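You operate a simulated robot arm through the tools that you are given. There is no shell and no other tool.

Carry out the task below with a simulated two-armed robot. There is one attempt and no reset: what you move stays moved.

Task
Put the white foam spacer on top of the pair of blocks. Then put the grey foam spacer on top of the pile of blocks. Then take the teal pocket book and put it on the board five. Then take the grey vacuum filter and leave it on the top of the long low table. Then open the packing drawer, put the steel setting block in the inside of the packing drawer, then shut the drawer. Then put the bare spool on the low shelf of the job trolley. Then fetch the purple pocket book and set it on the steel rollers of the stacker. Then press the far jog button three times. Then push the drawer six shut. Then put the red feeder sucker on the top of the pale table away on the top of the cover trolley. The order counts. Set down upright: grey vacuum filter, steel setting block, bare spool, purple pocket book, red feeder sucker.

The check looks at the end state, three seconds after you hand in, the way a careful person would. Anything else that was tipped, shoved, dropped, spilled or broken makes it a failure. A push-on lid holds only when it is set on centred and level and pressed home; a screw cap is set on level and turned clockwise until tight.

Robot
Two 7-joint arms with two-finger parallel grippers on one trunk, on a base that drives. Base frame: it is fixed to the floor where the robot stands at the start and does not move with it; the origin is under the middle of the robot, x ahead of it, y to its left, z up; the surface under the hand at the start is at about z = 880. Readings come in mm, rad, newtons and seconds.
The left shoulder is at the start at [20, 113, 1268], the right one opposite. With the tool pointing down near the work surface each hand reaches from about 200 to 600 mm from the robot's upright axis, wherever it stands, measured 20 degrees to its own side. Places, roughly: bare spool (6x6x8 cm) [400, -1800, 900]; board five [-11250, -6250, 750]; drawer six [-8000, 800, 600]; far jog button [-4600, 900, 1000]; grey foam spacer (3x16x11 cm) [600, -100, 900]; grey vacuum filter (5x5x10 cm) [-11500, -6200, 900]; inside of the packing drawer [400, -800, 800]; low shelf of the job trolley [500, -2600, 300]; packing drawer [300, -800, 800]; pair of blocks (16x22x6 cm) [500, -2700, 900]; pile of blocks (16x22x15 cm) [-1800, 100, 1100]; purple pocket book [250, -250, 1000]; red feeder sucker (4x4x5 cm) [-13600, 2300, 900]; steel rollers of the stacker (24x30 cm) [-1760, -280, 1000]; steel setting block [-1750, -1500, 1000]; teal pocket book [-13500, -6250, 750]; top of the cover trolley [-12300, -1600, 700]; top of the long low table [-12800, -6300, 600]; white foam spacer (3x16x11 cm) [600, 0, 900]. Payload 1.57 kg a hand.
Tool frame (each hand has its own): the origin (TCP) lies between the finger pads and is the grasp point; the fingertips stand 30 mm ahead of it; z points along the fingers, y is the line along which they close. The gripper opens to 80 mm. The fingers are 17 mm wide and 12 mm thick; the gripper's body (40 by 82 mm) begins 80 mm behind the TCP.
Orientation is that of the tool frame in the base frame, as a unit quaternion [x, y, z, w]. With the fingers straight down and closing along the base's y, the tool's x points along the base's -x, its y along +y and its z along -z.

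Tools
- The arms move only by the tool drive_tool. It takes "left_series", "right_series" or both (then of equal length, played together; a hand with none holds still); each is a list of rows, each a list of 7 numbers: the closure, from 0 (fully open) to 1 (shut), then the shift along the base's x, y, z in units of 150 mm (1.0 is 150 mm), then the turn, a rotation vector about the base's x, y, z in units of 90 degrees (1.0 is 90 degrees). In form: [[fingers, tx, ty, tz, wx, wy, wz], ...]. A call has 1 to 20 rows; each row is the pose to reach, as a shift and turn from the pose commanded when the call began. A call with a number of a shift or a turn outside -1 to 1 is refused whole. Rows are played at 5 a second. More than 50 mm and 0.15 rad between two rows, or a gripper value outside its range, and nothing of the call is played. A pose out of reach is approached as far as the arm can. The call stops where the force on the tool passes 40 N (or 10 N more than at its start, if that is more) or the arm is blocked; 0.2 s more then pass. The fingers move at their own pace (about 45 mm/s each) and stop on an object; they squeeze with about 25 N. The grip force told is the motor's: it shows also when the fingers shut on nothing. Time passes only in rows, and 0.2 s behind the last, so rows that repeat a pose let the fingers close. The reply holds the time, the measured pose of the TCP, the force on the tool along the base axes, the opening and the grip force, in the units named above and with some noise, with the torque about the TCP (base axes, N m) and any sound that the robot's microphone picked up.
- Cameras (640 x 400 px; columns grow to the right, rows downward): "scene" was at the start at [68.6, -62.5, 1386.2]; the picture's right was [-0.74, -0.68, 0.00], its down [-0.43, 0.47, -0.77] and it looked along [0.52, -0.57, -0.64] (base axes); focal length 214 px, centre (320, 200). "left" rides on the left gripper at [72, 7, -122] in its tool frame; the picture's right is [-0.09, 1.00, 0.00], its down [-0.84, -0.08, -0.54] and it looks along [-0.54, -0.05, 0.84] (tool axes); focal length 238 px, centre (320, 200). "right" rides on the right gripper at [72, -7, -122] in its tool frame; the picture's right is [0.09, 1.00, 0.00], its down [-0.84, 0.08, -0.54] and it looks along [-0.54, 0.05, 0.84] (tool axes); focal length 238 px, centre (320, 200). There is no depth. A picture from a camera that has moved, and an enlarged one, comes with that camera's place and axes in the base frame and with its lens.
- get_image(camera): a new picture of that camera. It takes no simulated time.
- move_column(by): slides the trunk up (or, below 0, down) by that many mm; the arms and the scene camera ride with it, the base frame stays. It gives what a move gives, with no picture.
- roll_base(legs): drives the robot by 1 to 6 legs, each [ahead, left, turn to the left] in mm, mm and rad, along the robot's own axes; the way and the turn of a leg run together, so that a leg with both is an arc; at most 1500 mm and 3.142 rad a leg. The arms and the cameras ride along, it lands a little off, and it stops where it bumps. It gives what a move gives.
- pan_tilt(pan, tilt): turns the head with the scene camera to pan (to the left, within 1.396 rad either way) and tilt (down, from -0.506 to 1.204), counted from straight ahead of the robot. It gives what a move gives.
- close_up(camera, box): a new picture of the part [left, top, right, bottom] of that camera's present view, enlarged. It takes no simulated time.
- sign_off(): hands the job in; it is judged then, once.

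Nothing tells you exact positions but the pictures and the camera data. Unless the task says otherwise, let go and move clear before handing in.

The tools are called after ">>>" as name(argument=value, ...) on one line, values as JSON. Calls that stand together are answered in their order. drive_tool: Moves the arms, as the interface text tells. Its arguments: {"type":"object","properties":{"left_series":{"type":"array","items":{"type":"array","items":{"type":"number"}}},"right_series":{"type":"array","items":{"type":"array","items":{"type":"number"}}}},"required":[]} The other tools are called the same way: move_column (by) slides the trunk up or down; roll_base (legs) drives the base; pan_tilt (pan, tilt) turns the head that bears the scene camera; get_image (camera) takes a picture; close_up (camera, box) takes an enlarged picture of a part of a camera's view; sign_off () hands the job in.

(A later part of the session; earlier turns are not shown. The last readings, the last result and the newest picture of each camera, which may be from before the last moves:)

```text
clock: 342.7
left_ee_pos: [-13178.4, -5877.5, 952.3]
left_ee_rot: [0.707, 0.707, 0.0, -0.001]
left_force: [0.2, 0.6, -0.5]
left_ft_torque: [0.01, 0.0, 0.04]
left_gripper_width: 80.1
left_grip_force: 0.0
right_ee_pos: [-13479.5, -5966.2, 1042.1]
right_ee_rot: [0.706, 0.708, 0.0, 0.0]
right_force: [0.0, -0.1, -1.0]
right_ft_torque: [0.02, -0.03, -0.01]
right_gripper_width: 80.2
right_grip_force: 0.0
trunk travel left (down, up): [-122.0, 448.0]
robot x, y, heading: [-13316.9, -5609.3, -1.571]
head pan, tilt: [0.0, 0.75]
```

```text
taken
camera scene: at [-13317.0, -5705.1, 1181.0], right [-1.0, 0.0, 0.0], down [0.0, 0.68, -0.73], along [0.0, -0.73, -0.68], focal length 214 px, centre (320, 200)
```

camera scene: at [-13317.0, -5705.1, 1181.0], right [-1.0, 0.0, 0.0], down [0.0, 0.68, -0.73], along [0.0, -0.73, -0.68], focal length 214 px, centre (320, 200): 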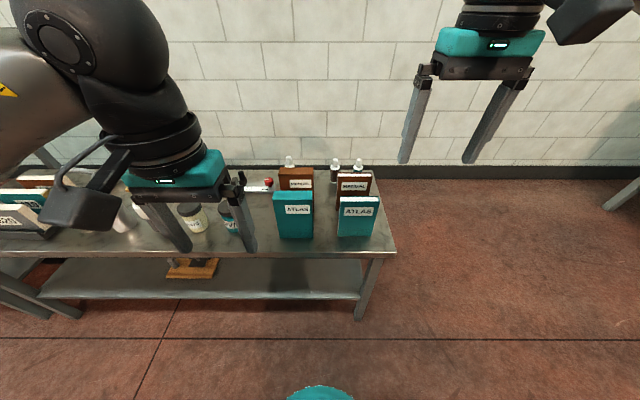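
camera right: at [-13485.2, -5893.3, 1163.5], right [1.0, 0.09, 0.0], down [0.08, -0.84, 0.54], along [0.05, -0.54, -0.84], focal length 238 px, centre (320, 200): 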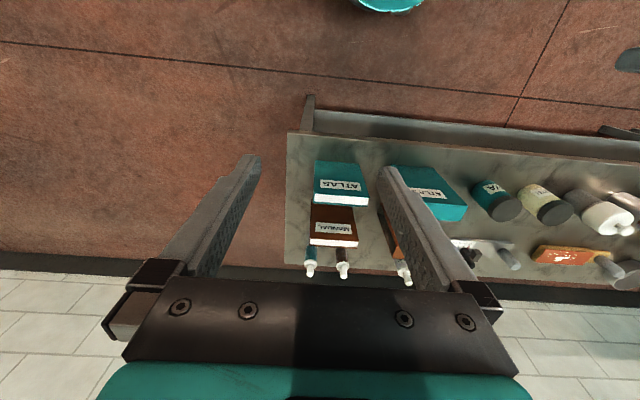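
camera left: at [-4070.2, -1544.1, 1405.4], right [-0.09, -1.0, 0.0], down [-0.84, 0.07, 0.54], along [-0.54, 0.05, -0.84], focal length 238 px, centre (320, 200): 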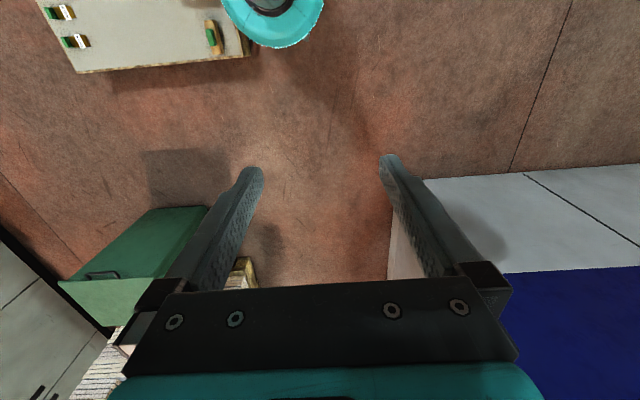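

I zoom in to fix the teal book's place and thickness.

>>> close_up(camera="right", box=[270, 130, 500, 290])

>>> close_up(camera="scene", box=[250, 140, 410, 260])

>>> get_image(camera="left")

```text
2.50 times, centred on (385, 210) of right
camera zoom: at [-13485.2, -5893.3, 1163.5], right [1.0, 0.09, 0.0], down [0.08, -0.84, 0.54], along [0.05, -0.54, -0.84], focal length 596 px, centre (158, 175)
```

zoom: 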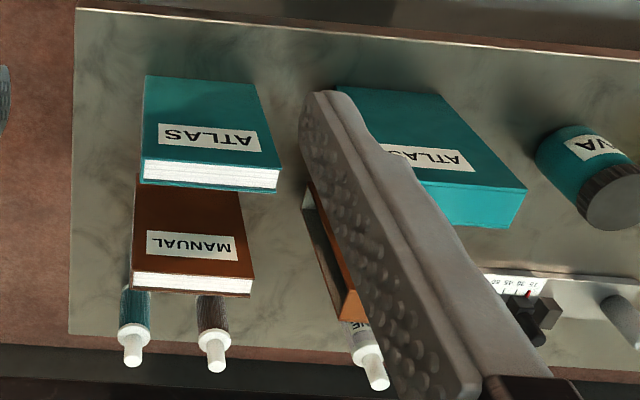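

```text
3.33 times, centred on (330, 200) of scene
camera zoom: at [-13317.0, -5705.1, 1181.0], right [-1.0, 0.0, 0.0], down [0.0, 0.68, -0.73], along [0.0, -0.73, -0.68], focal length 715 px, centre (287, 200)
```

zoom: 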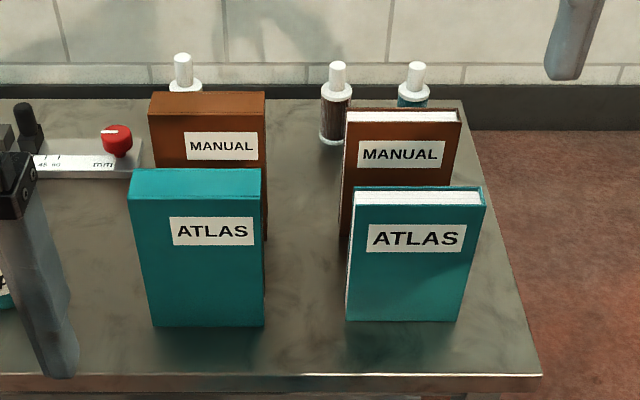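

```text
taken
camera left: at [-13171.2, -5805.4, 1075.3], right [1.0, -0.09, 0.0], down [-0.08, -0.84, 0.54], along [-0.05, -0.54, -0.84], focal length 238 px, centre (320, 200)
```

left: 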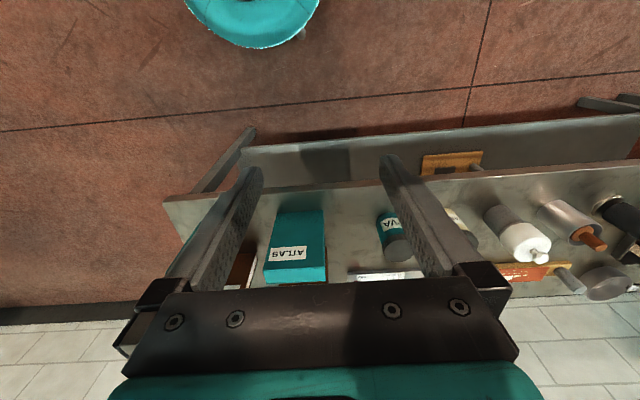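

The right teal book has real pages: it spans x -13475…-13370, y -6146…-6123, top z 784. I turn the right hand 90° so its fingers close across the thickness.

>>> drive_tool(right_series=[[0, 0, 0, 0, 0, 0, -0.09], [0, 0, 0, 0, 0, 0, -0.18], [0, 0, 0, 0, 0, 0, -0.27], [0, 0, 0, 0, 0, 0, -0.36], [0, 0, 0, 0, 0, 0, -0.45], [0, 0, 0, 0, 0, 0, -0.54], [0, 0, 0, 0, 0, 0, -0.63], [0, 0, 0, 0, 0, 0, -0.72], [0, 0, 0, 0, 0, 0, -0.81], [0, 0, 0, 0, 0, 0, -0.9], [0, 0, 0, 0, 0, 0, -0.99], [0, 0, 0, 0, 0, 0, -1.0], [0, 0.1, -0.3, 0, 0, 0, -1.0], [0, 0.25, -0.6, 0, 0, 0, -1.0], [0, 0.375, -0.9, 0, 0, 0, -1.0], [0, 0.375, -1.0, 0, 0, 0, -1.0], [0, 0.375, -1.0, 0, 0, 0, -1.0]])

>>> get_image(camera="right")

>>> get_image(camera="scene")

```text
refused: row 14 steps farther than a row can; nothing moved
```

```text
taken
camera right: at [-13485.2, -5893.3, 1163.5], right [1.0, 0.09, 0.0], down [0.08, -0.84, 0.54], along [0.05, -0.54, -0.84], focal length 238 px, centre (320, 200)
```

right: 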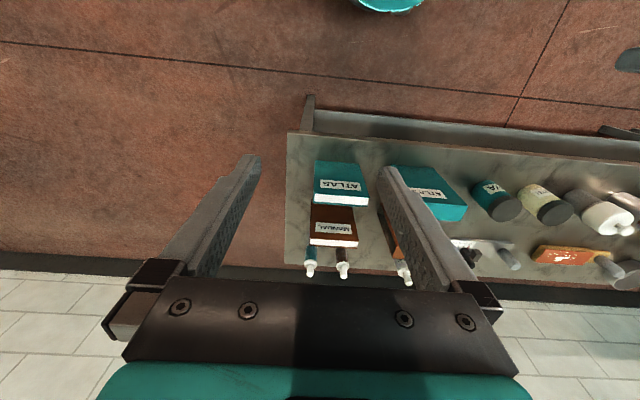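

```text
taken
camera scene: at [-13317.0, -5705.1, 1181.0], right [-1.0, 0.0, 0.0], down [0.0, 0.68, -0.73], along [0.0, -0.73, -0.68], focal length 214 px, centre (320, 200)
```

scene: 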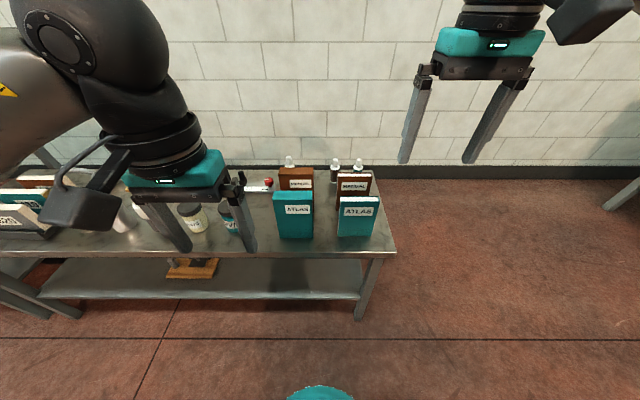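

One step was too long; I shorten the steps and repeat.

>>> drive_tool(right_series=[[0, 0.03, -0.08, 0, 0, 0, -0.09], [0, 0.06, -0.16, 0, 0, 0, -0.18], [0, 0.09, -0.24, 0, 0, 0, -0.27], [0, 0.12, -0.32, 0, 0, 0, -0.36], [0, 0.15, -0.4, 0, 0, 0, -0.45], [0, 0.18, -0.48, 0, 0, 0, -0.54], [0, 0.21, -0.56, 0, 0, 0, -0.63], [0, 0.24, -0.64, 0, 0, 0, -0.72], [0, 0.27, -0.72, 0, 0, 0, -0.81], [0, 0.3, -0.8, 0, 0, 0, -0.9], [0, 0.34, -0.9, 0, 0, 0, -0.99], [0, 0.375, -1.0, 0, 0, 0, -1.0], [0, 0.375, -1.0, 0, 0, 0, -1.0], [0, 0.375, -1.0, 0, 0, 0, -1.0]])

>>> get_image(camera="right")

>>> get_image(camera="scene")

```text
clock: 345.7
left_ee_pos: [-13178.4, -5877.7, 952.5]
left_ee_rot: [0.707, 0.707, 0.001, 0.0]
left_force: [0.1, -0.2, -0.1]
left_ft_torque: [-0.01, -0.03, 0.0]
left_gripper_width: 80.1
left_grip_force: 0.1
right_ee_pos: [-13423.7, -6114.1, 1042.6]
right_ee_rot: [1.0, 0.002, 0.0, -0.001]
right_force: [0.6, -0.2, -0.3]
right_ft_torque: [-0.03, 0.03, 0.02]
right_gripper_width: 79.8
right_grip_force: 0.0
trunk travel left (down, up): [-122.0, 448.0]
robot x, y, heading: [-13318.3, -5611.4, -1.567]
head pan, tilt: [0.0, 0.75]
```

```text
taken
camera right: at [-13350.6, -6107.6, 1163.9], right [0.09, -1.0, 0.0], down [-0.84, -0.08, 0.54], along [-0.54, -0.05, -0.84], focal length 238 px, centre (320, 200)
```

right: 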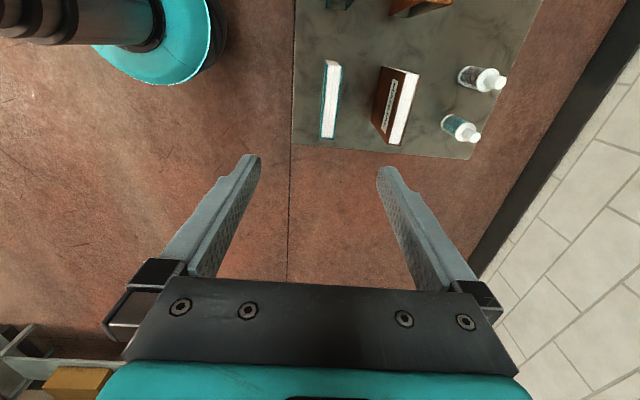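

```text
taken
camera scene: at [-13317.1, -5704.8, 1181.1], right [-1.0, 0.0, 0.0], down [0.0, 0.68, -0.73], along [0.0, -0.73, -0.68], focal length 214 px, centre (320, 200)
```

scene: 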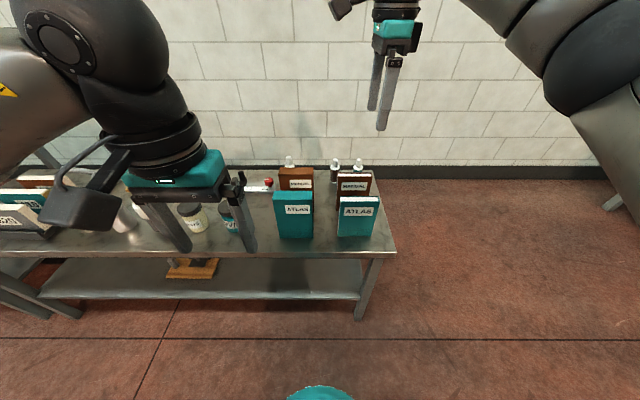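

Orientation is right, and the book's centre is at [-13421, -6131]. I lower over it in two moves.

>>> drive_tool(right_series=[[0, 0.01, -0.11, -0.3, 0, 0, 0], [0, 0.01, -0.11, -0.6, 0, 0, 0], [0, 0.01, -0.11, -0.9, 0, 0, 0], [0, 0.01, -0.11, -1.0, 0, 0, 0], [0, 0.01, -0.11, -1.0, 0, 0, 0]])

>>> get_image(camera="right")

>>> close_up(camera="scene", box=[280, 120, 440, 260])

```text
clock: 346.9
left_ee_pos: [-13177.8, -5877.0, 954.3]
left_ee_rot: [0.707, 0.708, 0.0, -0.001]
left_force: [-0.3, -0.1, 0.1]
left_ft_torque: [0.0, -0.02, -0.01]
left_gripper_width: 80.3
left_grip_force: 0.1
right_ee_pos: [-13421.3, -6131.2, 891.7]
right_ee_rot: [1.0, 0.0, 0.0, 0.001]
right_force: [0.1, 0.8, 0.5]
right_ft_torque: [-0.01, -0.01, 0.05]
right_gripper_width: 80.0
right_grip_force: 0.0
trunk travel left (down, up): [-122.0, 448.0]
robot x, y, heading: [-13320.9, -5613.0, -1.568]
head pan, tilt: [0.0, 0.75]
```

```text
taken
camera right: at [-13348.6, -6124.7, 1013.1], right [0.09, -1.0, 0.0], down [-0.84, -0.08, 0.54], along [-0.54, -0.05, -0.84], focal length 238 px, centre (320, 200)
```

right: 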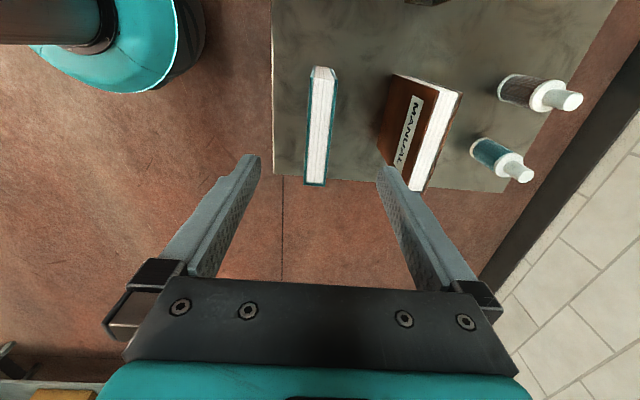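

```text
2.86 times, centred on (360, 190) of scene
camera zoom: at [-13317.0, -5704.8, 1181.1], right [-1.0, 0.0, 0.0], down [0.0, 0.68, -0.73], along [0.0, -0.73, -0.68], focal length 613 px, centre (206, 229)
```

zoom: 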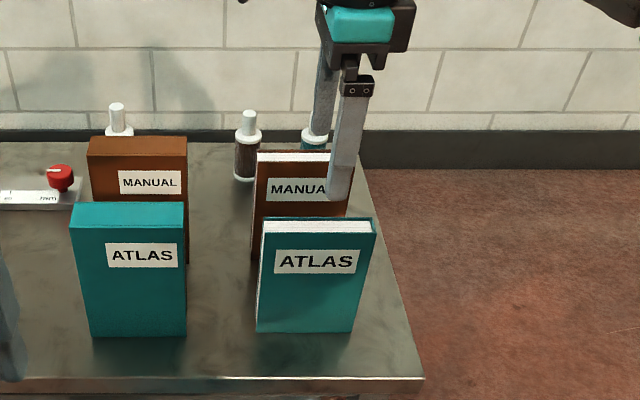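

Centred. I lower the rest and close the fingers.

>>> drive_tool(right_series=[[0, 0, 0, -0.3, 0, 0, 0], [0, 0, 0, -0.6, 0, 0, 0], [0, 0, 0, -0.9, 0, 0, 0], [0, 0, 0, -0.95, 0, 0, 0], [0, 0, 0, -0.95, 0, 0, 0], [1, 0, 0, -0.95, 0, 0, 0], [1, 0, 0, -0.95, 0, 0, 0], [1, 0, 0, -0.95, 0, 0, 0], [1, 0, 0, -0.95, 0, 0, 0], [1, 0, 0, -0.95, 0, 0, 0]])

>>> get_image(camera="right")

>>> close_up(camera="scene", box=[280, 120, 440, 260])

```text
clock: 349.1
left_ee_pos: [-13177.0, -5877.2, 953.1]
left_ee_rot: [0.706, 0.708, 0.0, 0.0]
left_force: [-0.6, -0.6, 0.6]
left_ft_torque: [-0.02, -0.03, 0.01]
left_gripper_width: 80.1
left_grip_force: 0.1
right_ee_pos: [-13421.5, -6130.7, 747.9]
right_ee_rot: [1.0, 0.001, 0.001, 0.0]
right_force: [0.8, 0.5, 0.6]
right_ft_torque: [0.05, 0.01, 0.02]
right_gripper_width: 23.9
right_grip_force: 24.7
trunk travel left (down, up): [-122.0, 448.0]
robot x, y, heading: [-13317.0, -5609.6, -1.566]
head pan, tilt: [0.0, 0.75]
```

```text
taken
camera right: at [-13348.3, -6124.2, 870.9], right [0.09, -1.0, 0.0], down [-0.84, -0.08, 0.54], along [-0.54, -0.05, -0.84], focal length 238 px, centre (320, 200)
```

right: 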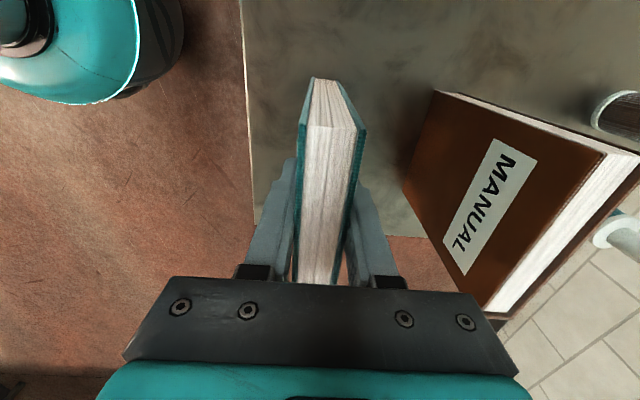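

```text
2.86 times, centred on (360, 190) of scene
camera zoom: at [-13317.0, -5704.7, 1181.1], right [-1.0, 0.0, 0.0], down [0.0, 0.68, -0.73], along [0.0, -0.73, -0.68], focal length 613 px, centre (206, 229)
```

zoom: 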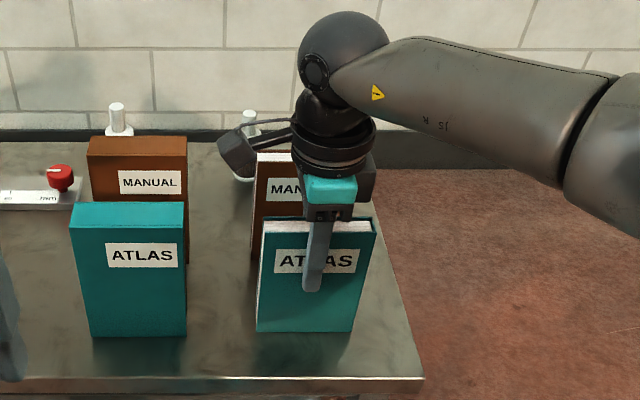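

The teal book is gripped (24 mm). I lift it, raise further, then back away and go to the bench with board five.

>>> drive_tool(right_series=[[1, 0, 0, 0.2, 0, 0, 0], [1, 0, 0, 0.5, 0, 0, 0], [1, 0, 0, 0.8, 0, 0, 0], [1, 0, 0, 1.0, 0, 0, 0]])

>>> drive_tool(right_series=[[1, 0, 0.3, 0.3, 0, 0, 0], [1, 0, 0.6, 0.6, 0, 0, 0], [1, 0, 0.8, 0.8, 0, 0, 0], [1, 0, 1.0, 0.9, 0, 0, 0]])

>>> roll_base(legs=[[-400, 0, 0], [0, 1000, 0], [0, 1000, 0]])

>>> move_column(by=200)

>>> pan_tilt(pan=0.0, tilt=0.5)

>>> get_image(camera="scene")

```text
clock: 350.1
left_ee_pos: [-13177.6, -5877.1, 952.5]
left_ee_rot: [0.707, 0.707, -0.001, 0.0]
left_force: [0.4, -0.1, -0.1]
left_ft_torque: [-0.01, -0.02, -0.01]
left_gripper_width: 80.0
left_grip_force: 0.0
right_ee_pos: [-13421.8, -6129.9, 900.0]
right_ee_rot: [1.0, 0.001, 0.0, 0.0]
right_force: [0.6, -0.3, -2.0]
right_ft_torque: [-0.01, -0.03, -0.02]
right_gripper_width: 23.9
right_grip_force: 25.2
trunk travel left (down, up): [-122.0, 448.0]
robot x, y, heading: [-13318.6, -5612.9, -1.566]
head pan, tilt: [0.0, 0.75]
```

```text
refused: row 1 steps farther than a row can; nothing moved
```

```text
clock: 362.1
left_ee_pos: [-11174.2, -5447.3, 953.5]
left_ee_rot: [0.7, 0.714, 0.0, 0.0]
left_force: [0.5, 0.2, -0.2]
left_ft_torque: [0.01, 0.02, 0.01]
left_gripper_width: 80.2
left_grip_force: 0.0
right_ee_pos: [-11412.3, -5706.3, 898.9]
right_ee_rot: [1.0, 0.011, -0.001, 0.0]
right_force: [1.2, 0.0, -3.0]
right_ft_torque: [0.0, 0.03, -0.03]
right_gripper_width: 23.9
right_grip_force: 25.0
trunk travel left (down, up): [-122.0, 448.0]
robot x, y, heading: [-11320.2, -5186.9, -1.548]
head pan, tilt: [0.0, 0.75]
```

```text
clock: 364.3
left_ee_pos: [-11174.3, -5446.3, 1154.0]
left_ee_rot: [0.7, 0.715, -0.001, 0.0]
left_force: [-0.2, 0.1, 0.4]
left_ft_torque: [-0.02, 0.0, 0.01]
left_gripper_width: 79.9
left_grip_force: 0.1
right_ee_pos: [-11414.3, -5706.0, 1099.4]
right_ee_rot: [1.0, 0.012, 0.0, 0.0]
right_force: [0.0, -0.1, -2.1]
right_ft_torque: [-0.03, 0.0, 0.01]
right_gripper_width: 23.8
right_grip_force: 24.4
trunk travel left (down, up): [-322.0, 248.0]
robot x, y, heading: [-11318.1, -5181.0, -1.549]
head pan, tilt: [0.0, 0.75]
```

```text
clock: 365.1
left_ee_pos: [-11173.0, -5447.3, 1153.5]
left_ee_rot: [0.7, 0.715, -0.001, 0.0]
left_force: [0.0, -0.4, -0.4]
left_ft_torque: [-0.06, -0.01, 0.0]
left_gripper_width: 80.0
left_grip_force: 0.0
right_ee_pos: [-11412.3, -5705.6, 1098.0]
right_ee_rot: [1.0, 0.011, 0.0, 0.0]
right_force: [-0.6, 0.0, -2.5]
right_ft_torque: [0.01, 0.01, -0.03]
right_gripper_width: 24.0
right_grip_force: 24.9
trunk travel left (down, up): [-322.0, 248.0]
robot x, y, heading: [-11320.9, -5185.7, -1.55]
head pan, tilt: [0.0, 0.499]
```

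```text
taken
camera scene: at [-11316.5, -5285.3, 1403.0], right [-1.0, -0.02, 0.0], down [-0.01, 0.48, -0.88], along [0.02, -0.88, -0.48], focal length 214 px, centre (320, 200)
```

scene: 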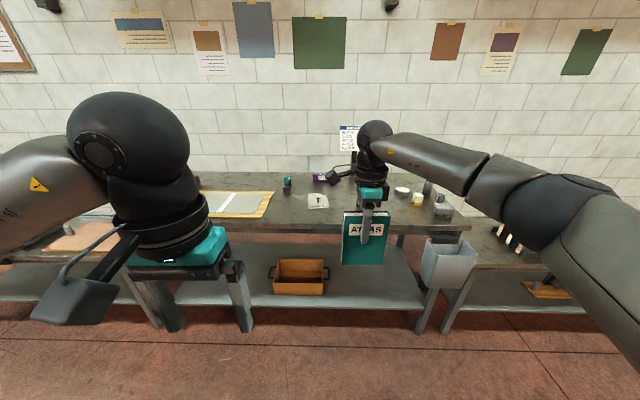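

The book hangs safely. I zoom on the bench to find board five.

>>> close_up(camera="scene", box=[190, 140, 350, 240])

>>> close_up(camera="scene", box=[320, 140, 480, 240])

```text
4.00 times, centred on (270, 190) of scene
camera zoom: at [-11316.5, -5285.3, 1403.0], right [-1.0, -0.02, 0.0], down [-0.01, 0.48, -0.88], along [0.02, -0.88, -0.48], focal length 858 px, centre (520, 240)
```

zoom: 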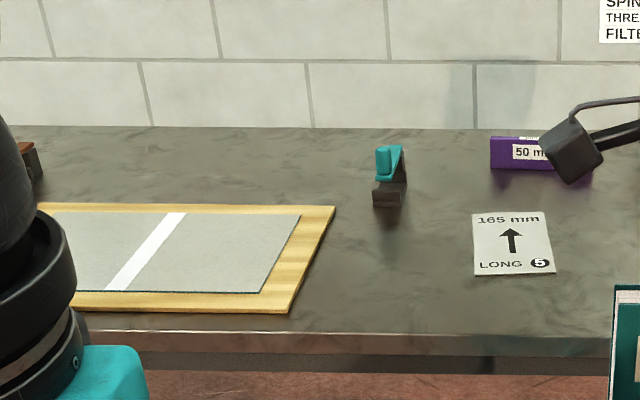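

```text
4.00 times, centred on (400, 190) of scene
camera zoom: at [-11316.5, -5285.3, 1403.0], right [-1.0, -0.02, 0.0], down [-0.01, 0.48, -0.88], along [0.02, -0.88, -0.48], focal length 858 px, centre (0, 240)
```

zoom: 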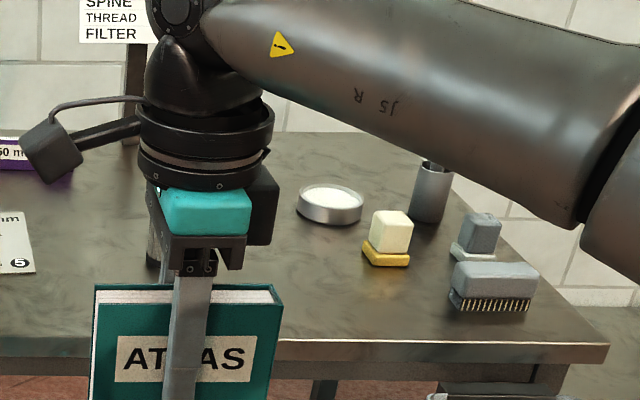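

Board five is the small card-board marked "165 mm LONG 5" at about [-11284, -6276], bench top near z ≈ 855. I turn the hand back so the book stands along the board's length and drive in.

>>> drive_tool(right_series=[[1, 0, 0, 0.05, 0, 0, 0.09], [1, 0, 0, 0.1, 0, 0, 0.18], [1, 0, 0, 0.15, 0, 0, 0.27], [1, 0, 0, 0.2, 0, 0, 0.36], [1, 0, 0, 0.25, 0, 0, 0.45], [1, 0, 0, 0.3, 0, 0, 0.54], [1, 0, 0, 0.35, 0, 0, 0.63], [1, 0, 0, 0.35, 0, 0, 0.72], [1, 0, 0, 0.35, 0, 0, 0.81], [1, 0, 0, 0.35, 0, 0, 0.9], [1, 0, 0, 0.35, 0, 0, 0.99], [1, 0, 0, 0.35, 0, 0, 1.0], [1, 0, 0, 0.35, 0, 0, 1.0]])

>>> roll_base(legs=[[0, 150, -0.022], [300, 0, 0]])

>>> pan_tilt(pan=-0.1, tilt=0.7)

>>> get_image(camera="scene")

>>> get_image(camera="right")

>>> get_image(camera="left")

```text
clock: 367.9
left_ee_pos: [-11174.1, -5447.4, 1153.0]
left_ee_rot: [0.7, 0.714, 0.0, 0.0]
left_force: [-0.6, -0.1, -0.5]
left_ft_torque: [0.03, -0.01, -0.02]
left_gripper_width: 80.1
left_grip_force: 0.0
right_ee_pos: [-11413.1, -5706.4, 1152.3]
right_ee_rot: [0.699, 0.715, 0.0, 0.0]
right_force: [-0.6, 0.6, -3.4]
right_ft_torque: [0.02, 0.0, -0.02]
right_gripper_width: 23.7
right_grip_force: 25.7
trunk travel left (down, up): [-322.0, 248.0]
robot x, y, heading: [-11322.0, -5183.0, -1.545]
head pan, tilt: [0.0, 0.499]
```

```text
clock: 370.9
left_ee_pos: [-11028.7, -5746.5, 1153.0]
left_ee_rot: [0.707, 0.708, 0.0, -0.001]
left_force: [0.3, 0.7, 0.1]
left_ft_torque: [0.01, -0.01, -0.02]
left_gripper_width: 80.0
left_grip_force: 0.1
right_ee_pos: [-11272.8, -6001.2, 1151.2]
right_ee_rot: [0.706, 0.708, -0.001, 0.0]
right_force: [0.1, 0.1, -3.7]
right_ft_torque: [0.05, -0.01, 0.02]
right_gripper_width: 24.0
right_grip_force: 25.4
trunk travel left (down, up): [-322.0, 248.0]
robot x, y, heading: [-11167.6, -5484.6, -1.572]
head pan, tilt: [0.0, 0.499]
```

```text
clock: 371.6
left_ee_pos: [-11027.7, -5747.8, 1154.7]
left_ee_rot: [0.707, 0.708, 0.0, 0.001]
left_force: [0.0, 1.0, -0.4]
left_ft_torque: [-0.05, 0.0, -0.02]
left_gripper_width: 80.1
left_grip_force: 0.1
right_ee_pos: [-11273.4, -6000.3, 1151.0]
right_ee_rot: [0.706, 0.708, 0.0, 0.0]
right_force: [0.9, 0.2, -1.9]
right_ft_torque: [0.01, 0.01, 0.03]
right_gripper_width: 24.2
right_grip_force: 24.5
trunk travel left (down, up): [-322.0, 248.0]
robot x, y, heading: [-11171.7, -5480.9, -1.571]
head pan, tilt: [-0.099, 0.7]
```

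```text
taken
camera scene: at [-11176.2, -5575.8, 1385.4], right [-1.0, 0.1, 0.0], down [0.06, 0.64, -0.77], along [-0.07, -0.76, -0.64], focal length 214 px, centre (320, 200)
```

scene: 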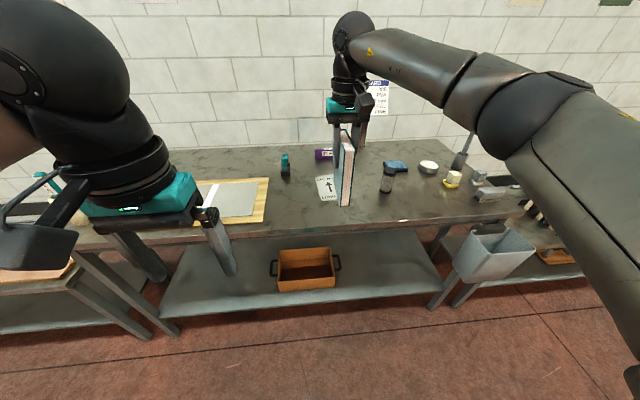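

```text
taken
camera right: at [-11278.5, -5928.9, 1273.2], right [1.0, 0.09, 0.0], down [0.08, -0.84, 0.54], along [0.05, -0.54, -0.84], focal length 238 px, centre (320, 200)
```

right: 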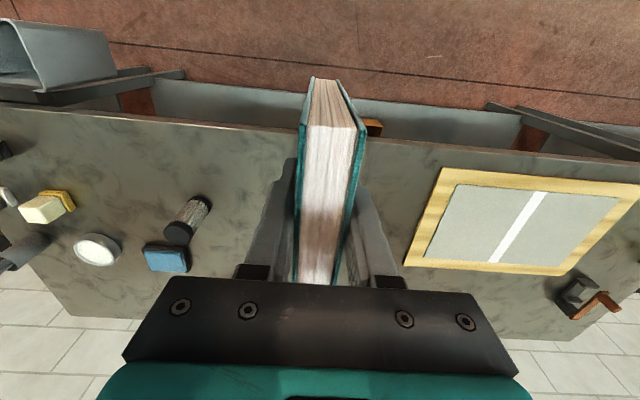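

```text
taken
camera left: at [-11022.0, -5674.5, 1275.4], right [1.0, -0.09, 0.0], down [-0.08, -0.84, 0.54], along [-0.05, -0.54, -0.84], focal length 238 px, centre (320, 200)
```

left: 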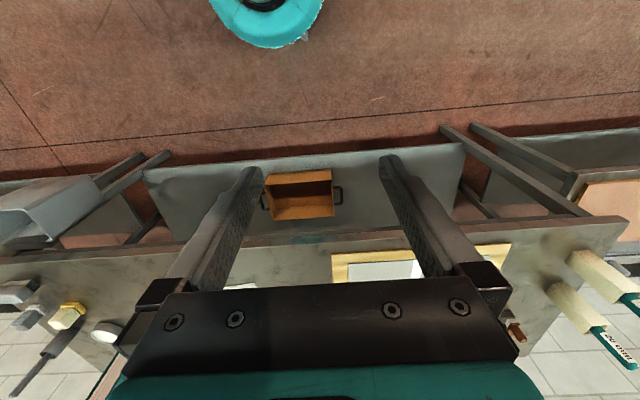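

The dark grey cylinder right of the book looks like the vacuum filter. I zoom to pin down board five and the bench height.

>>> close_up(camera="scene", box=[270, 130, 430, 230])

>>> close_up(camera="right", box=[40, 100, 300, 300])

```text
4.00 times, centred on (350, 180) of scene
camera zoom: at [-11176.2, -5575.8, 1385.4], right [-1.0, 0.1, 0.0], down [0.06, 0.64, -0.77], along [-0.07, -0.76, -0.64], focal length 858 px, centre (200, 280)
```

zoom: 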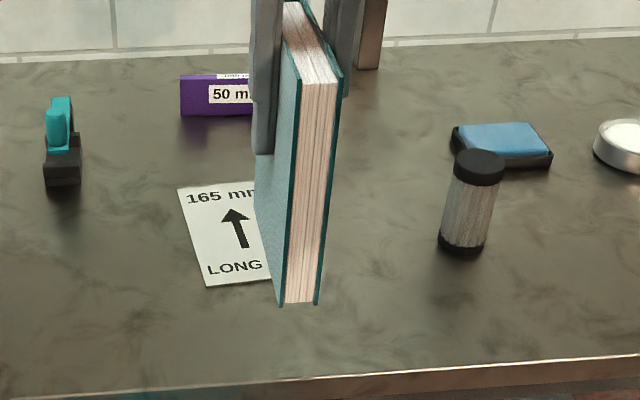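

```text
2.00 times, centred on (170, 200) of right
camera zoom: at [-11278.5, -5928.9, 1273.2], right [1.0, 0.09, 0.0], down [0.08, -0.84, 0.54], along [0.05, -0.54, -0.84], focal length 477 px, centre (620, 200)
```

zoom: 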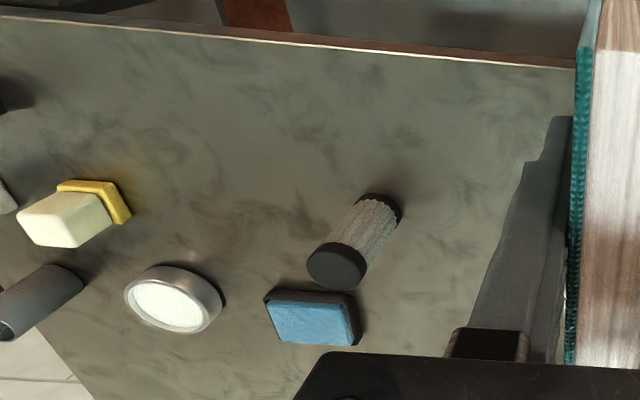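

The filter stands at [-11500, -6225] (top z ≈ 956, bench z ≈ 857). Board five is centred at [-11283, -6281], turned by about 0.08 rad. I drive in and set the book over it.

>>> roll_base(legs=[[255, 0, 0]])

>>> drive_tool(right_series=[[1, -0.06, -0.1, -0.2, 0, 0, 0.025], [1, -0.06, -0.17, -0.5, 0, 0, 0.05], [1, -0.06, -0.17, -0.8, 0, 0, 0.05], [1, -0.06, -0.17, -0.9, 0, 0, 0.05], [1, -0.06, -0.17, -0.9, 0, 0, 0.05]])

>>> get_image(camera="right")

>>> close_up(camera="scene", box=[270, 130, 430, 270])

```text
clock: 373.5
left_ee_pos: [-11028.0, -6001.9, 1154.3]
left_ee_rot: [0.706, 0.708, 0.0, 0.0]
left_force: [0.2, 0.4, -0.3]
left_ft_torque: [0.04, -0.01, -0.01]
left_gripper_width: 80.1
left_grip_force: 0.0
right_ee_pos: [-11271.7, -6256.4, 1151.8]
right_ee_rot: [0.706, 0.708, 0.0, 0.0]
right_force: [0.0, -1.1, -3.1]
right_ft_torque: [0.03, -0.03, -0.05]
right_gripper_width: 23.9
right_grip_force: 24.5
trunk travel left (down, up): [-322.0, 248.0]
robot x, y, heading: [-11170.9, -5737.7, -1.569]
head pan, tilt: [-0.099, 0.7]
```

```text
clock: 374.7
left_ee_pos: [-11027.2, -6001.6, 1153.8]
left_ee_rot: [0.706, 0.708, 0.0, 0.0]
left_force: [-0.6, 0.6, 0.8]
left_ft_torque: [0.01, 0.01, -0.02]
left_gripper_width: 79.7
left_grip_force: 0.1
right_ee_pos: [-11280.5, -6281.0, 1016.1]
right_ee_rot: [0.677, 0.736, 0.0, -0.001]
right_force: [-0.2, 0.1, -2.1]
right_ft_torque: [0.02, 0.04, 0.0]
right_gripper_width: 23.8
right_grip_force: 25.0
trunk travel left (down, up): [-322.0, 248.0]
robot x, y, heading: [-11169.0, -5736.6, -1.572]
head pan, tilt: [-0.099, 0.7]
```

```text
taken
camera right: at [-11292.5, -6209.2, 1137.9], right [0.98, 0.17, 0.0], down [0.14, -0.83, 0.54], along [0.09, -0.53, -0.84], focal length 238 px, centre (320, 200)
```

right: 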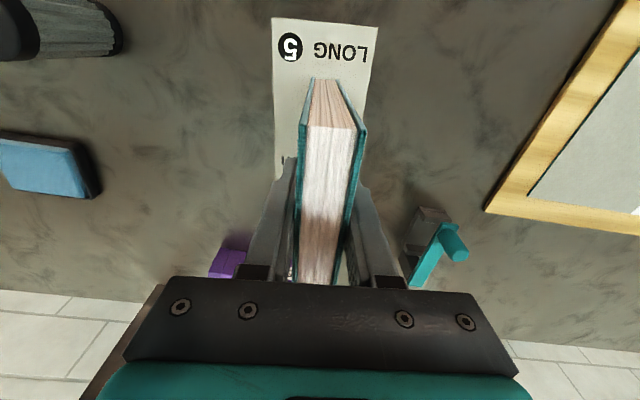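

```text
2.86 times, centred on (350, 200) of scene
camera zoom: at [-11175.7, -5830.3, 1385.3], right [-1.0, 0.1, 0.0], down [0.06, 0.64, -0.76], along [-0.07, -0.76, -0.64], focal length 613 px, centre (234, 200)
```

zoom: 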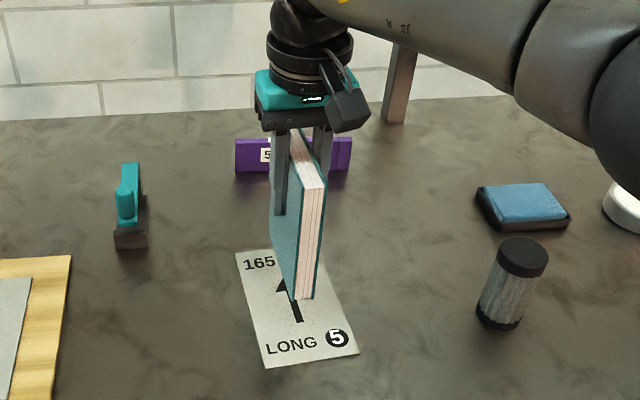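

Aligned over the board. I lower gently until it stands.

>>> drive_tool(right_series=[[1, 0, 0, -0.15, 0, 0, 0], [1, 0, 0, -0.25, 0, 0, 0], [1, 0, 0, -0.29, 0, 0, 0], [1, 0, 0, -0.31, 0, 0, 0], [1, 0, 0, -0.31, 0, 0, 0]])

>>> close_up(camera="scene", box=[270, 150, 400, 270])

```text
clock: 375.9
left_ee_pos: [-11027.0, -6000.0, 1154.1]
left_ee_rot: [0.707, 0.707, 0.001, -0.001]
left_force: [0.3, -0.8, 0.1]
left_ft_torque: [0.0, -0.02, 0.04]
left_gripper_width: 80.1
left_grip_force: 0.1
right_ee_pos: [-11281.5, -6280.9, 971.6]
right_ee_rot: [0.679, 0.735, -0.002, 0.001]
right_force: [-0.3, 1.3, 10.1]
right_ft_torque: [0.57, 0.09, -0.04]
right_gripper_width: 24.0
right_grip_force: 24.8
trunk travel left (down, up): [-322.0, 248.0]
robot x, y, heading: [-11167.6, -5740.1, -1.57]
head pan, tilt: [-0.099, 0.7]
```

```text
3.33 times, centred on (335, 210) of scene
camera zoom: at [-11175.5, -5829.2, 1385.5], right [-1.0, 0.1, 0.0], down [0.06, 0.64, -0.77], along [-0.07, -0.76, -0.64], focal length 715 px, centre (270, 167)
```

zoom: 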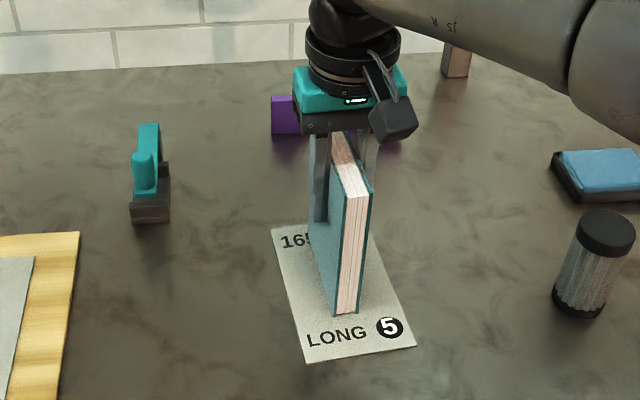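

It touches; I press a hair more, then open slowly and rise.

>>> drive_tool(right_series=[[1, 0, 0, -0.01, 0, 0, 0], [0.6, 0, 0, -0.01, 0, 0, 0], [0.6, 0, 0, -0.005, 0, 0, 0], [0.3, 0, 0, 0, 0, 0, 0], [0, 0, 0, 0, 0, 0, 0], [0, 0, 0, 0, 0, 0, 0], [0, 0, 0, 0, 0, 0, 0]])

>>> close_up(camera="scene", box=[270, 150, 400, 270])

>>> get_image(camera="right")

```text
clock: 377.5
left_ee_pos: [-11028.8, -6001.0, 1153.1]
left_ee_rot: [0.706, 0.708, 0.0, 0.0]
left_force: [0.9, 0.3, -0.6]
left_ft_torque: [0.03, -0.03, 0.01]
left_gripper_width: 80.1
left_grip_force: 0.1
right_ee_pos: [-11280.0, -6281.1, 971.2]
right_ee_rot: [0.678, 0.735, 0.0, 0.0]
right_force: [0.2, -0.5, 0.1]
right_ft_torque: [-0.02, 0.02, -0.03]
right_gripper_width: 80.0
right_grip_force: 0.1
trunk travel left (down, up): [-322.0, 248.0]
robot x, y, heading: [-11168.2, -5734.4, -1.565]
head pan, tilt: [-0.099, 0.7]
```

```text
3.33 times, centred on (335, 210) of scene
camera zoom: at [-11175.6, -5830.1, 1385.3], right [-1.0, 0.1, 0.0], down [0.06, 0.64, -0.76], along [-0.07, -0.76, -0.64], focal length 715 px, centre (270, 167)
```

zoom: 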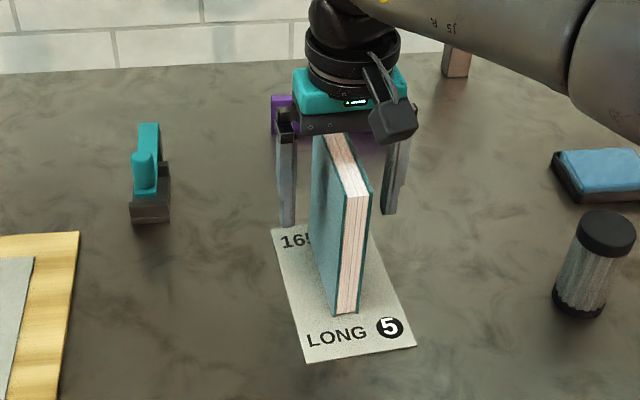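

```text
taken
camera right: at [-11292.3, -6209.7, 1092.0], right [0.98, 0.17, 0.0], down [0.14, -0.83, 0.54], along [0.09, -0.53, -0.84], focal length 238 px, centre (320, 200)
```

right: 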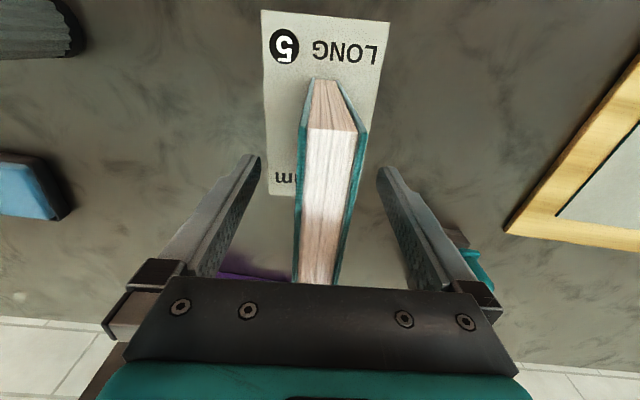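

The book stands on board five. I raise the right hand and step the base right to put it over the filter.

>>> drive_tool(right_series=[[0, 0, 0, 0.2, 0, 0, 0], [0, 0, 0, 0.5, 0, 0, 0], [0, 0, 0, 0.8, 0, 0, 0], [0, 0, 0, 1.0, 0, 0, -0.05], [0, 0, 0.3, 1.0, 0, 0, -0.05], [0, 0, 0.37, 1.0, 0, 0, -0.05]])

>>> roll_base(legs=[[0, -217, 0]])

>>> get_image(camera="right")

>>> get_image(camera="scene")

```text
clock: 378.9
left_ee_pos: [-11027.9, -6001.9, 1154.1]
left_ee_rot: [0.706, 0.708, 0.0, 0.0]
left_force: [0.0, -0.4, 0.6]
left_ft_torque: [0.0, 0.04, -0.04]
left_gripper_width: 79.8
left_grip_force: 0.2
right_ee_pos: [-11281.0, -6224.3, 1119.7]
right_ee_rot: [0.707, 0.708, 0.0, 0.0]
right_force: [-0.4, 0.0, -0.1]
right_ft_torque: [-0.01, 0.01, 0.05]
right_gripper_width: 80.0
right_grip_force: 0.1
trunk travel left (down, up): [-322.0, 248.0]
robot x, y, heading: [-11167.6, -5734.7, -1.569]
head pan, tilt: [-0.099, 0.7]
```

```text
clock: 380.5
left_ee_pos: [-11243.9, -6002.3, 1155.3]
left_ee_rot: [0.706, 0.708, 0.0, 0.001]
left_force: [0.9, -0.4, 0.5]
left_ft_torque: [0.01, -0.03, 0.01]
left_gripper_width: 80.4
left_grip_force: 0.1
right_ee_pos: [-11498.7, -6225.2, 1121.7]
right_ee_rot: [0.706, 0.708, 0.0, 0.0]
right_force: [0.0, 0.3, 0.2]
right_ft_torque: [0.0, -0.01, 0.01]
right_gripper_width: 79.8
right_grip_force: 0.0
trunk travel left (down, up): [-322.0, 248.0]
robot x, y, heading: [-11389.9, -5740.1, -1.571]
head pan, tilt: [-0.099, 0.7]
```

```text
taken
camera right: at [-11504.3, -6153.5, 1241.5], right [1.0, 0.09, 0.0], down [0.08, -0.84, 0.54], along [0.05, -0.54, -0.84], focal length 238 px, centre (320, 200)
```

right: 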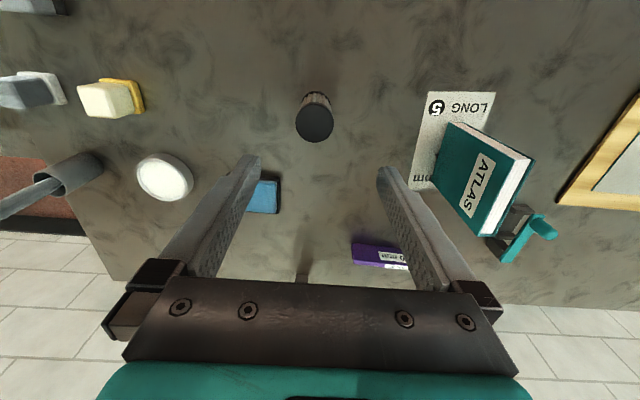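

```text
taken
camera scene: at [-11392.9, -5830.5, 1385.3], right [-1.0, 0.1, 0.0], down [0.06, 0.64, -0.76], along [-0.07, -0.76, -0.64], focal length 214 px, centre (320, 200)
```

scene: 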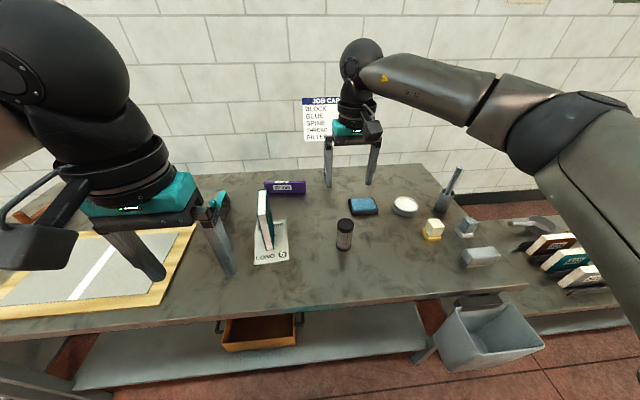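

The filter's centre is at about [-11503, -6227]. I lower over it and grip.

>>> drive_tool(right_series=[[0, -0.03, -0.02, -0.3, 0, 0, 0], [0, -0.03, -0.02, -0.6, 0, 0, 0], [0, -0.03, -0.02, -0.9, 0, 0, 0], [0, -0.03, -0.02, -1.0, 0, 0, 0], [0, -0.03, -0.02, -1.0, 0, 0, 0]])

>>> get_image(camera="right")

```text
clock: 381.7
left_ee_pos: [-11245.5, -6001.1, 1153.3]
left_ee_rot: [0.706, 0.708, 0.0, 0.0]
left_force: [0.2, 0.0, -0.4]
left_ft_torque: [-0.01, -0.03, -0.01]
left_gripper_width: 80.0
left_grip_force: 0.0
right_ee_pos: [-11502.6, -6228.7, 969.6]
right_ee_rot: [0.707, 0.707, 0.0, 0.0]
right_force: [-0.1, 0.4, 0.0]
right_ft_torque: [0.0, -0.02, 0.02]
right_gripper_width: 79.9
right_grip_force: 0.0
trunk travel left (down, up): [-322.0, 248.0]
robot x, y, heading: [-11383.4, -5735.8, -1.569]
head pan, tilt: [-0.099, 0.7]
```

```text
taken
camera right: at [-11508.0, -6156.4, 1090.7], right [1.0, 0.09, 0.0], down [0.08, -0.84, 0.54], along [0.05, -0.54, -0.84], focal length 238 px, centre (320, 200)
```

right: 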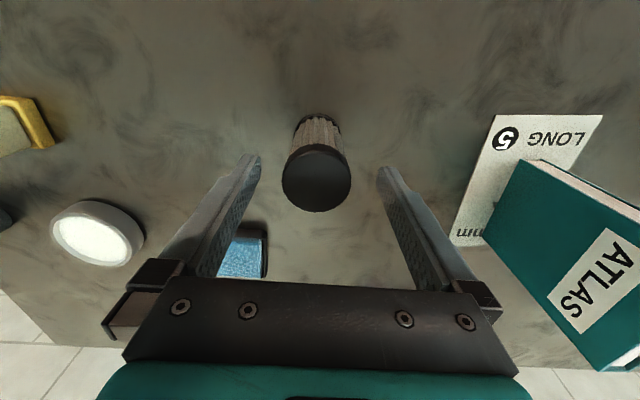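

Centred. Lower 60 mm, close, and lift.

>>> drive_tool(right_series=[[0, 0, 0, -0.2, 0, 0, 0], [0, 0, 0, -0.38, 0, 0, 0], [0, 0, 0, -0.38, 0, 0, 0], [1, 0, 0, -0.38, 0, 0, 0], [1, 0, 0, -0.38, 0, 0, 0], [1, 0, 0, -0.38, 0, 0, 0], [1, 0, 0, -0.38, 0, 0, 0]])

>>> drive_tool(right_series=[[1, 0, 0, 0.2, 0, 0, 0], [1, 0, 0, 0.5, 0, 0, 0], [1, 0, 0, 0.8, 0, 0, 0], [1, 0, 0, 1.0, 0, 0, 0]])

>>> get_image(camera="right")

>>> get_image(camera="scene")

```text
clock: 383.3
left_ee_pos: [-11245.9, -6001.6, 1154.4]
left_ee_rot: [0.706, 0.708, 0.0, -0.001]
left_force: [-0.4, -0.4, 0.6]
left_ft_torque: [0.0, -0.02, -0.01]
left_gripper_width: 80.2
left_grip_force: 0.1
right_ee_pos: [-11502.5, -6228.3, 913.9]
right_ee_rot: [0.706, 0.708, -0.001, 0.0]
right_force: [0.3, 0.4, 0.1]
right_ft_torque: [0.0, -0.04, 0.0]
right_gripper_width: 45.4
right_grip_force: 25.2
trunk travel left (down, up): [-322.0, 248.0]
robot x, y, heading: [-11383.7, -5738.0, -1.569]
head pan, tilt: [-0.099, 0.7]
```

```text
clock: 384.3
left_ee_pos: [-11244.7, -6001.3, 1153.7]
left_ee_rot: [0.706, 0.708, 0.0, -0.001]
left_force: [-0.3, -1.1, 0.1]
left_ft_torque: [0.01, -0.04, 0.01]
left_gripper_width: 80.0
left_grip_force: 0.1
right_ee_pos: [-11503.3, -6228.0, 1063.7]
right_ee_rot: [0.706, 0.708, 0.0, 0.001]
right_force: [0.8, -0.1, -0.9]
right_ft_torque: [-0.03, 0.05, 0.01]
right_gripper_width: 45.2
right_grip_force: 24.8
trunk travel left (down, up): [-322.0, 248.0]
robot x, y, heading: [-11383.9, -5733.6, -1.567]
head pan, tilt: [-0.099, 0.7]
```

```text
taken
camera right: at [-11508.3, -6156.5, 1185.8], right [1.0, 0.09, 0.0], down [0.08, -0.84, 0.54], along [0.05, -0.54, -0.84], focal length 238 px, centre (320, 200)
```

right: 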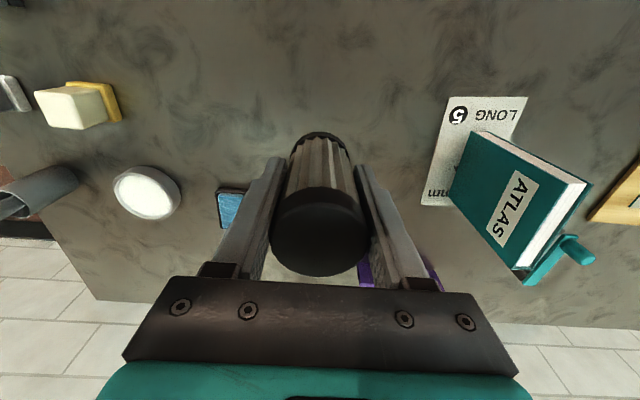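

```text
taken
camera scene: at [-11392.0, -5830.4, 1385.3], right [-1.0, 0.1, 0.0], down [0.06, 0.64, -0.77], along [-0.07, -0.76, -0.64], focal length 214 px, centre (320, 200)
```

scene: 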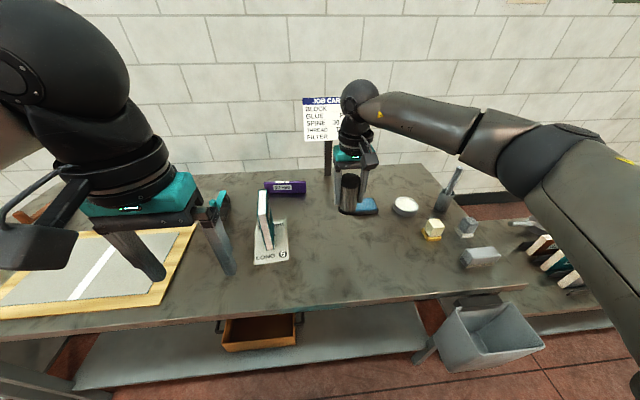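

The filter is held. I back away, drive along to the low table, and lower the trunk; the free spot is where the teal book stood.

>>> roll_base(legs=[[-350, 0, 0], [0, -1000, 0], [0, -920, 0]])

>>> move_column(by=-200)

>>> get_image(camera="scene")

```text
clock: 395.8
left_ee_pos: [-13163.2, -5658.3, 1153.0]
left_ee_rot: [0.708, 0.706, 0.001, 0.0]
left_force: [0.5, -0.2, -0.1]
left_ft_torque: [0.01, 0.03, 0.03]
left_gripper_width: 80.2
left_grip_force: 0.1
right_ee_pos: [-13421.3, -5885.5, 1062.6]
right_ee_rot: [0.707, 0.707, 0.001, 0.0]
right_force: [0.5, -0.6, -0.8]
right_ft_torque: [-0.01, -0.01, 0.01]
right_gripper_width: 45.1
right_grip_force: 25.3
trunk travel left (down, up): [-322.0, 248.0]
robot x, y, heading: [-13303.8, -5393.8, -1.568]
head pan, tilt: [-0.099, 0.7]
```

```text
clock: 398.0
left_ee_pos: [-13162.0, -5658.6, 953.4]
left_ee_rot: [0.708, 0.706, 0.0, 0.001]
left_force: [-0.2, -0.3, -0.1]
left_ft_torque: [0.0, 0.02, 0.0]
left_gripper_width: 80.1
left_grip_force: 0.0
right_ee_pos: [-13422.7, -5885.0, 864.1]
right_ee_rot: [0.708, 0.707, 0.0, 0.0]
right_force: [0.0, -0.5, -1.3]
right_ft_torque: [-0.01, 0.01, 0.02]
right_gripper_width: 45.3
right_grip_force: 24.7
trunk travel left (down, up): [-122.0, 448.0]
robot x, y, heading: [-13303.0, -5391.1, -1.571]
head pan, tilt: [-0.099, 0.7]
```

```text
taken
camera scene: at [-13309.5, -5487.1, 1185.4], right [-0.99, 0.1, 0.0], down [0.06, 0.64, -0.76], along [-0.08, -0.76, -0.64], focal length 214 px, centre (320, 200)
```

scene: 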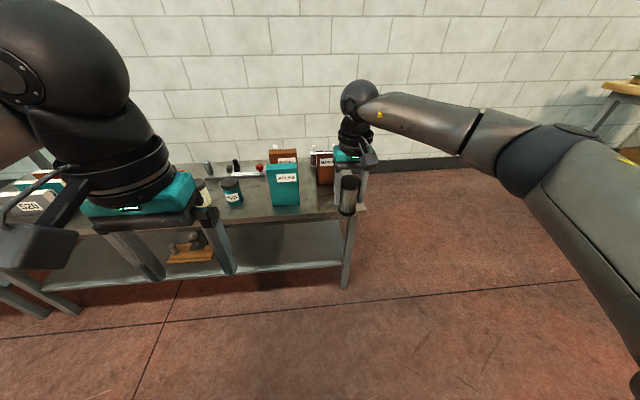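

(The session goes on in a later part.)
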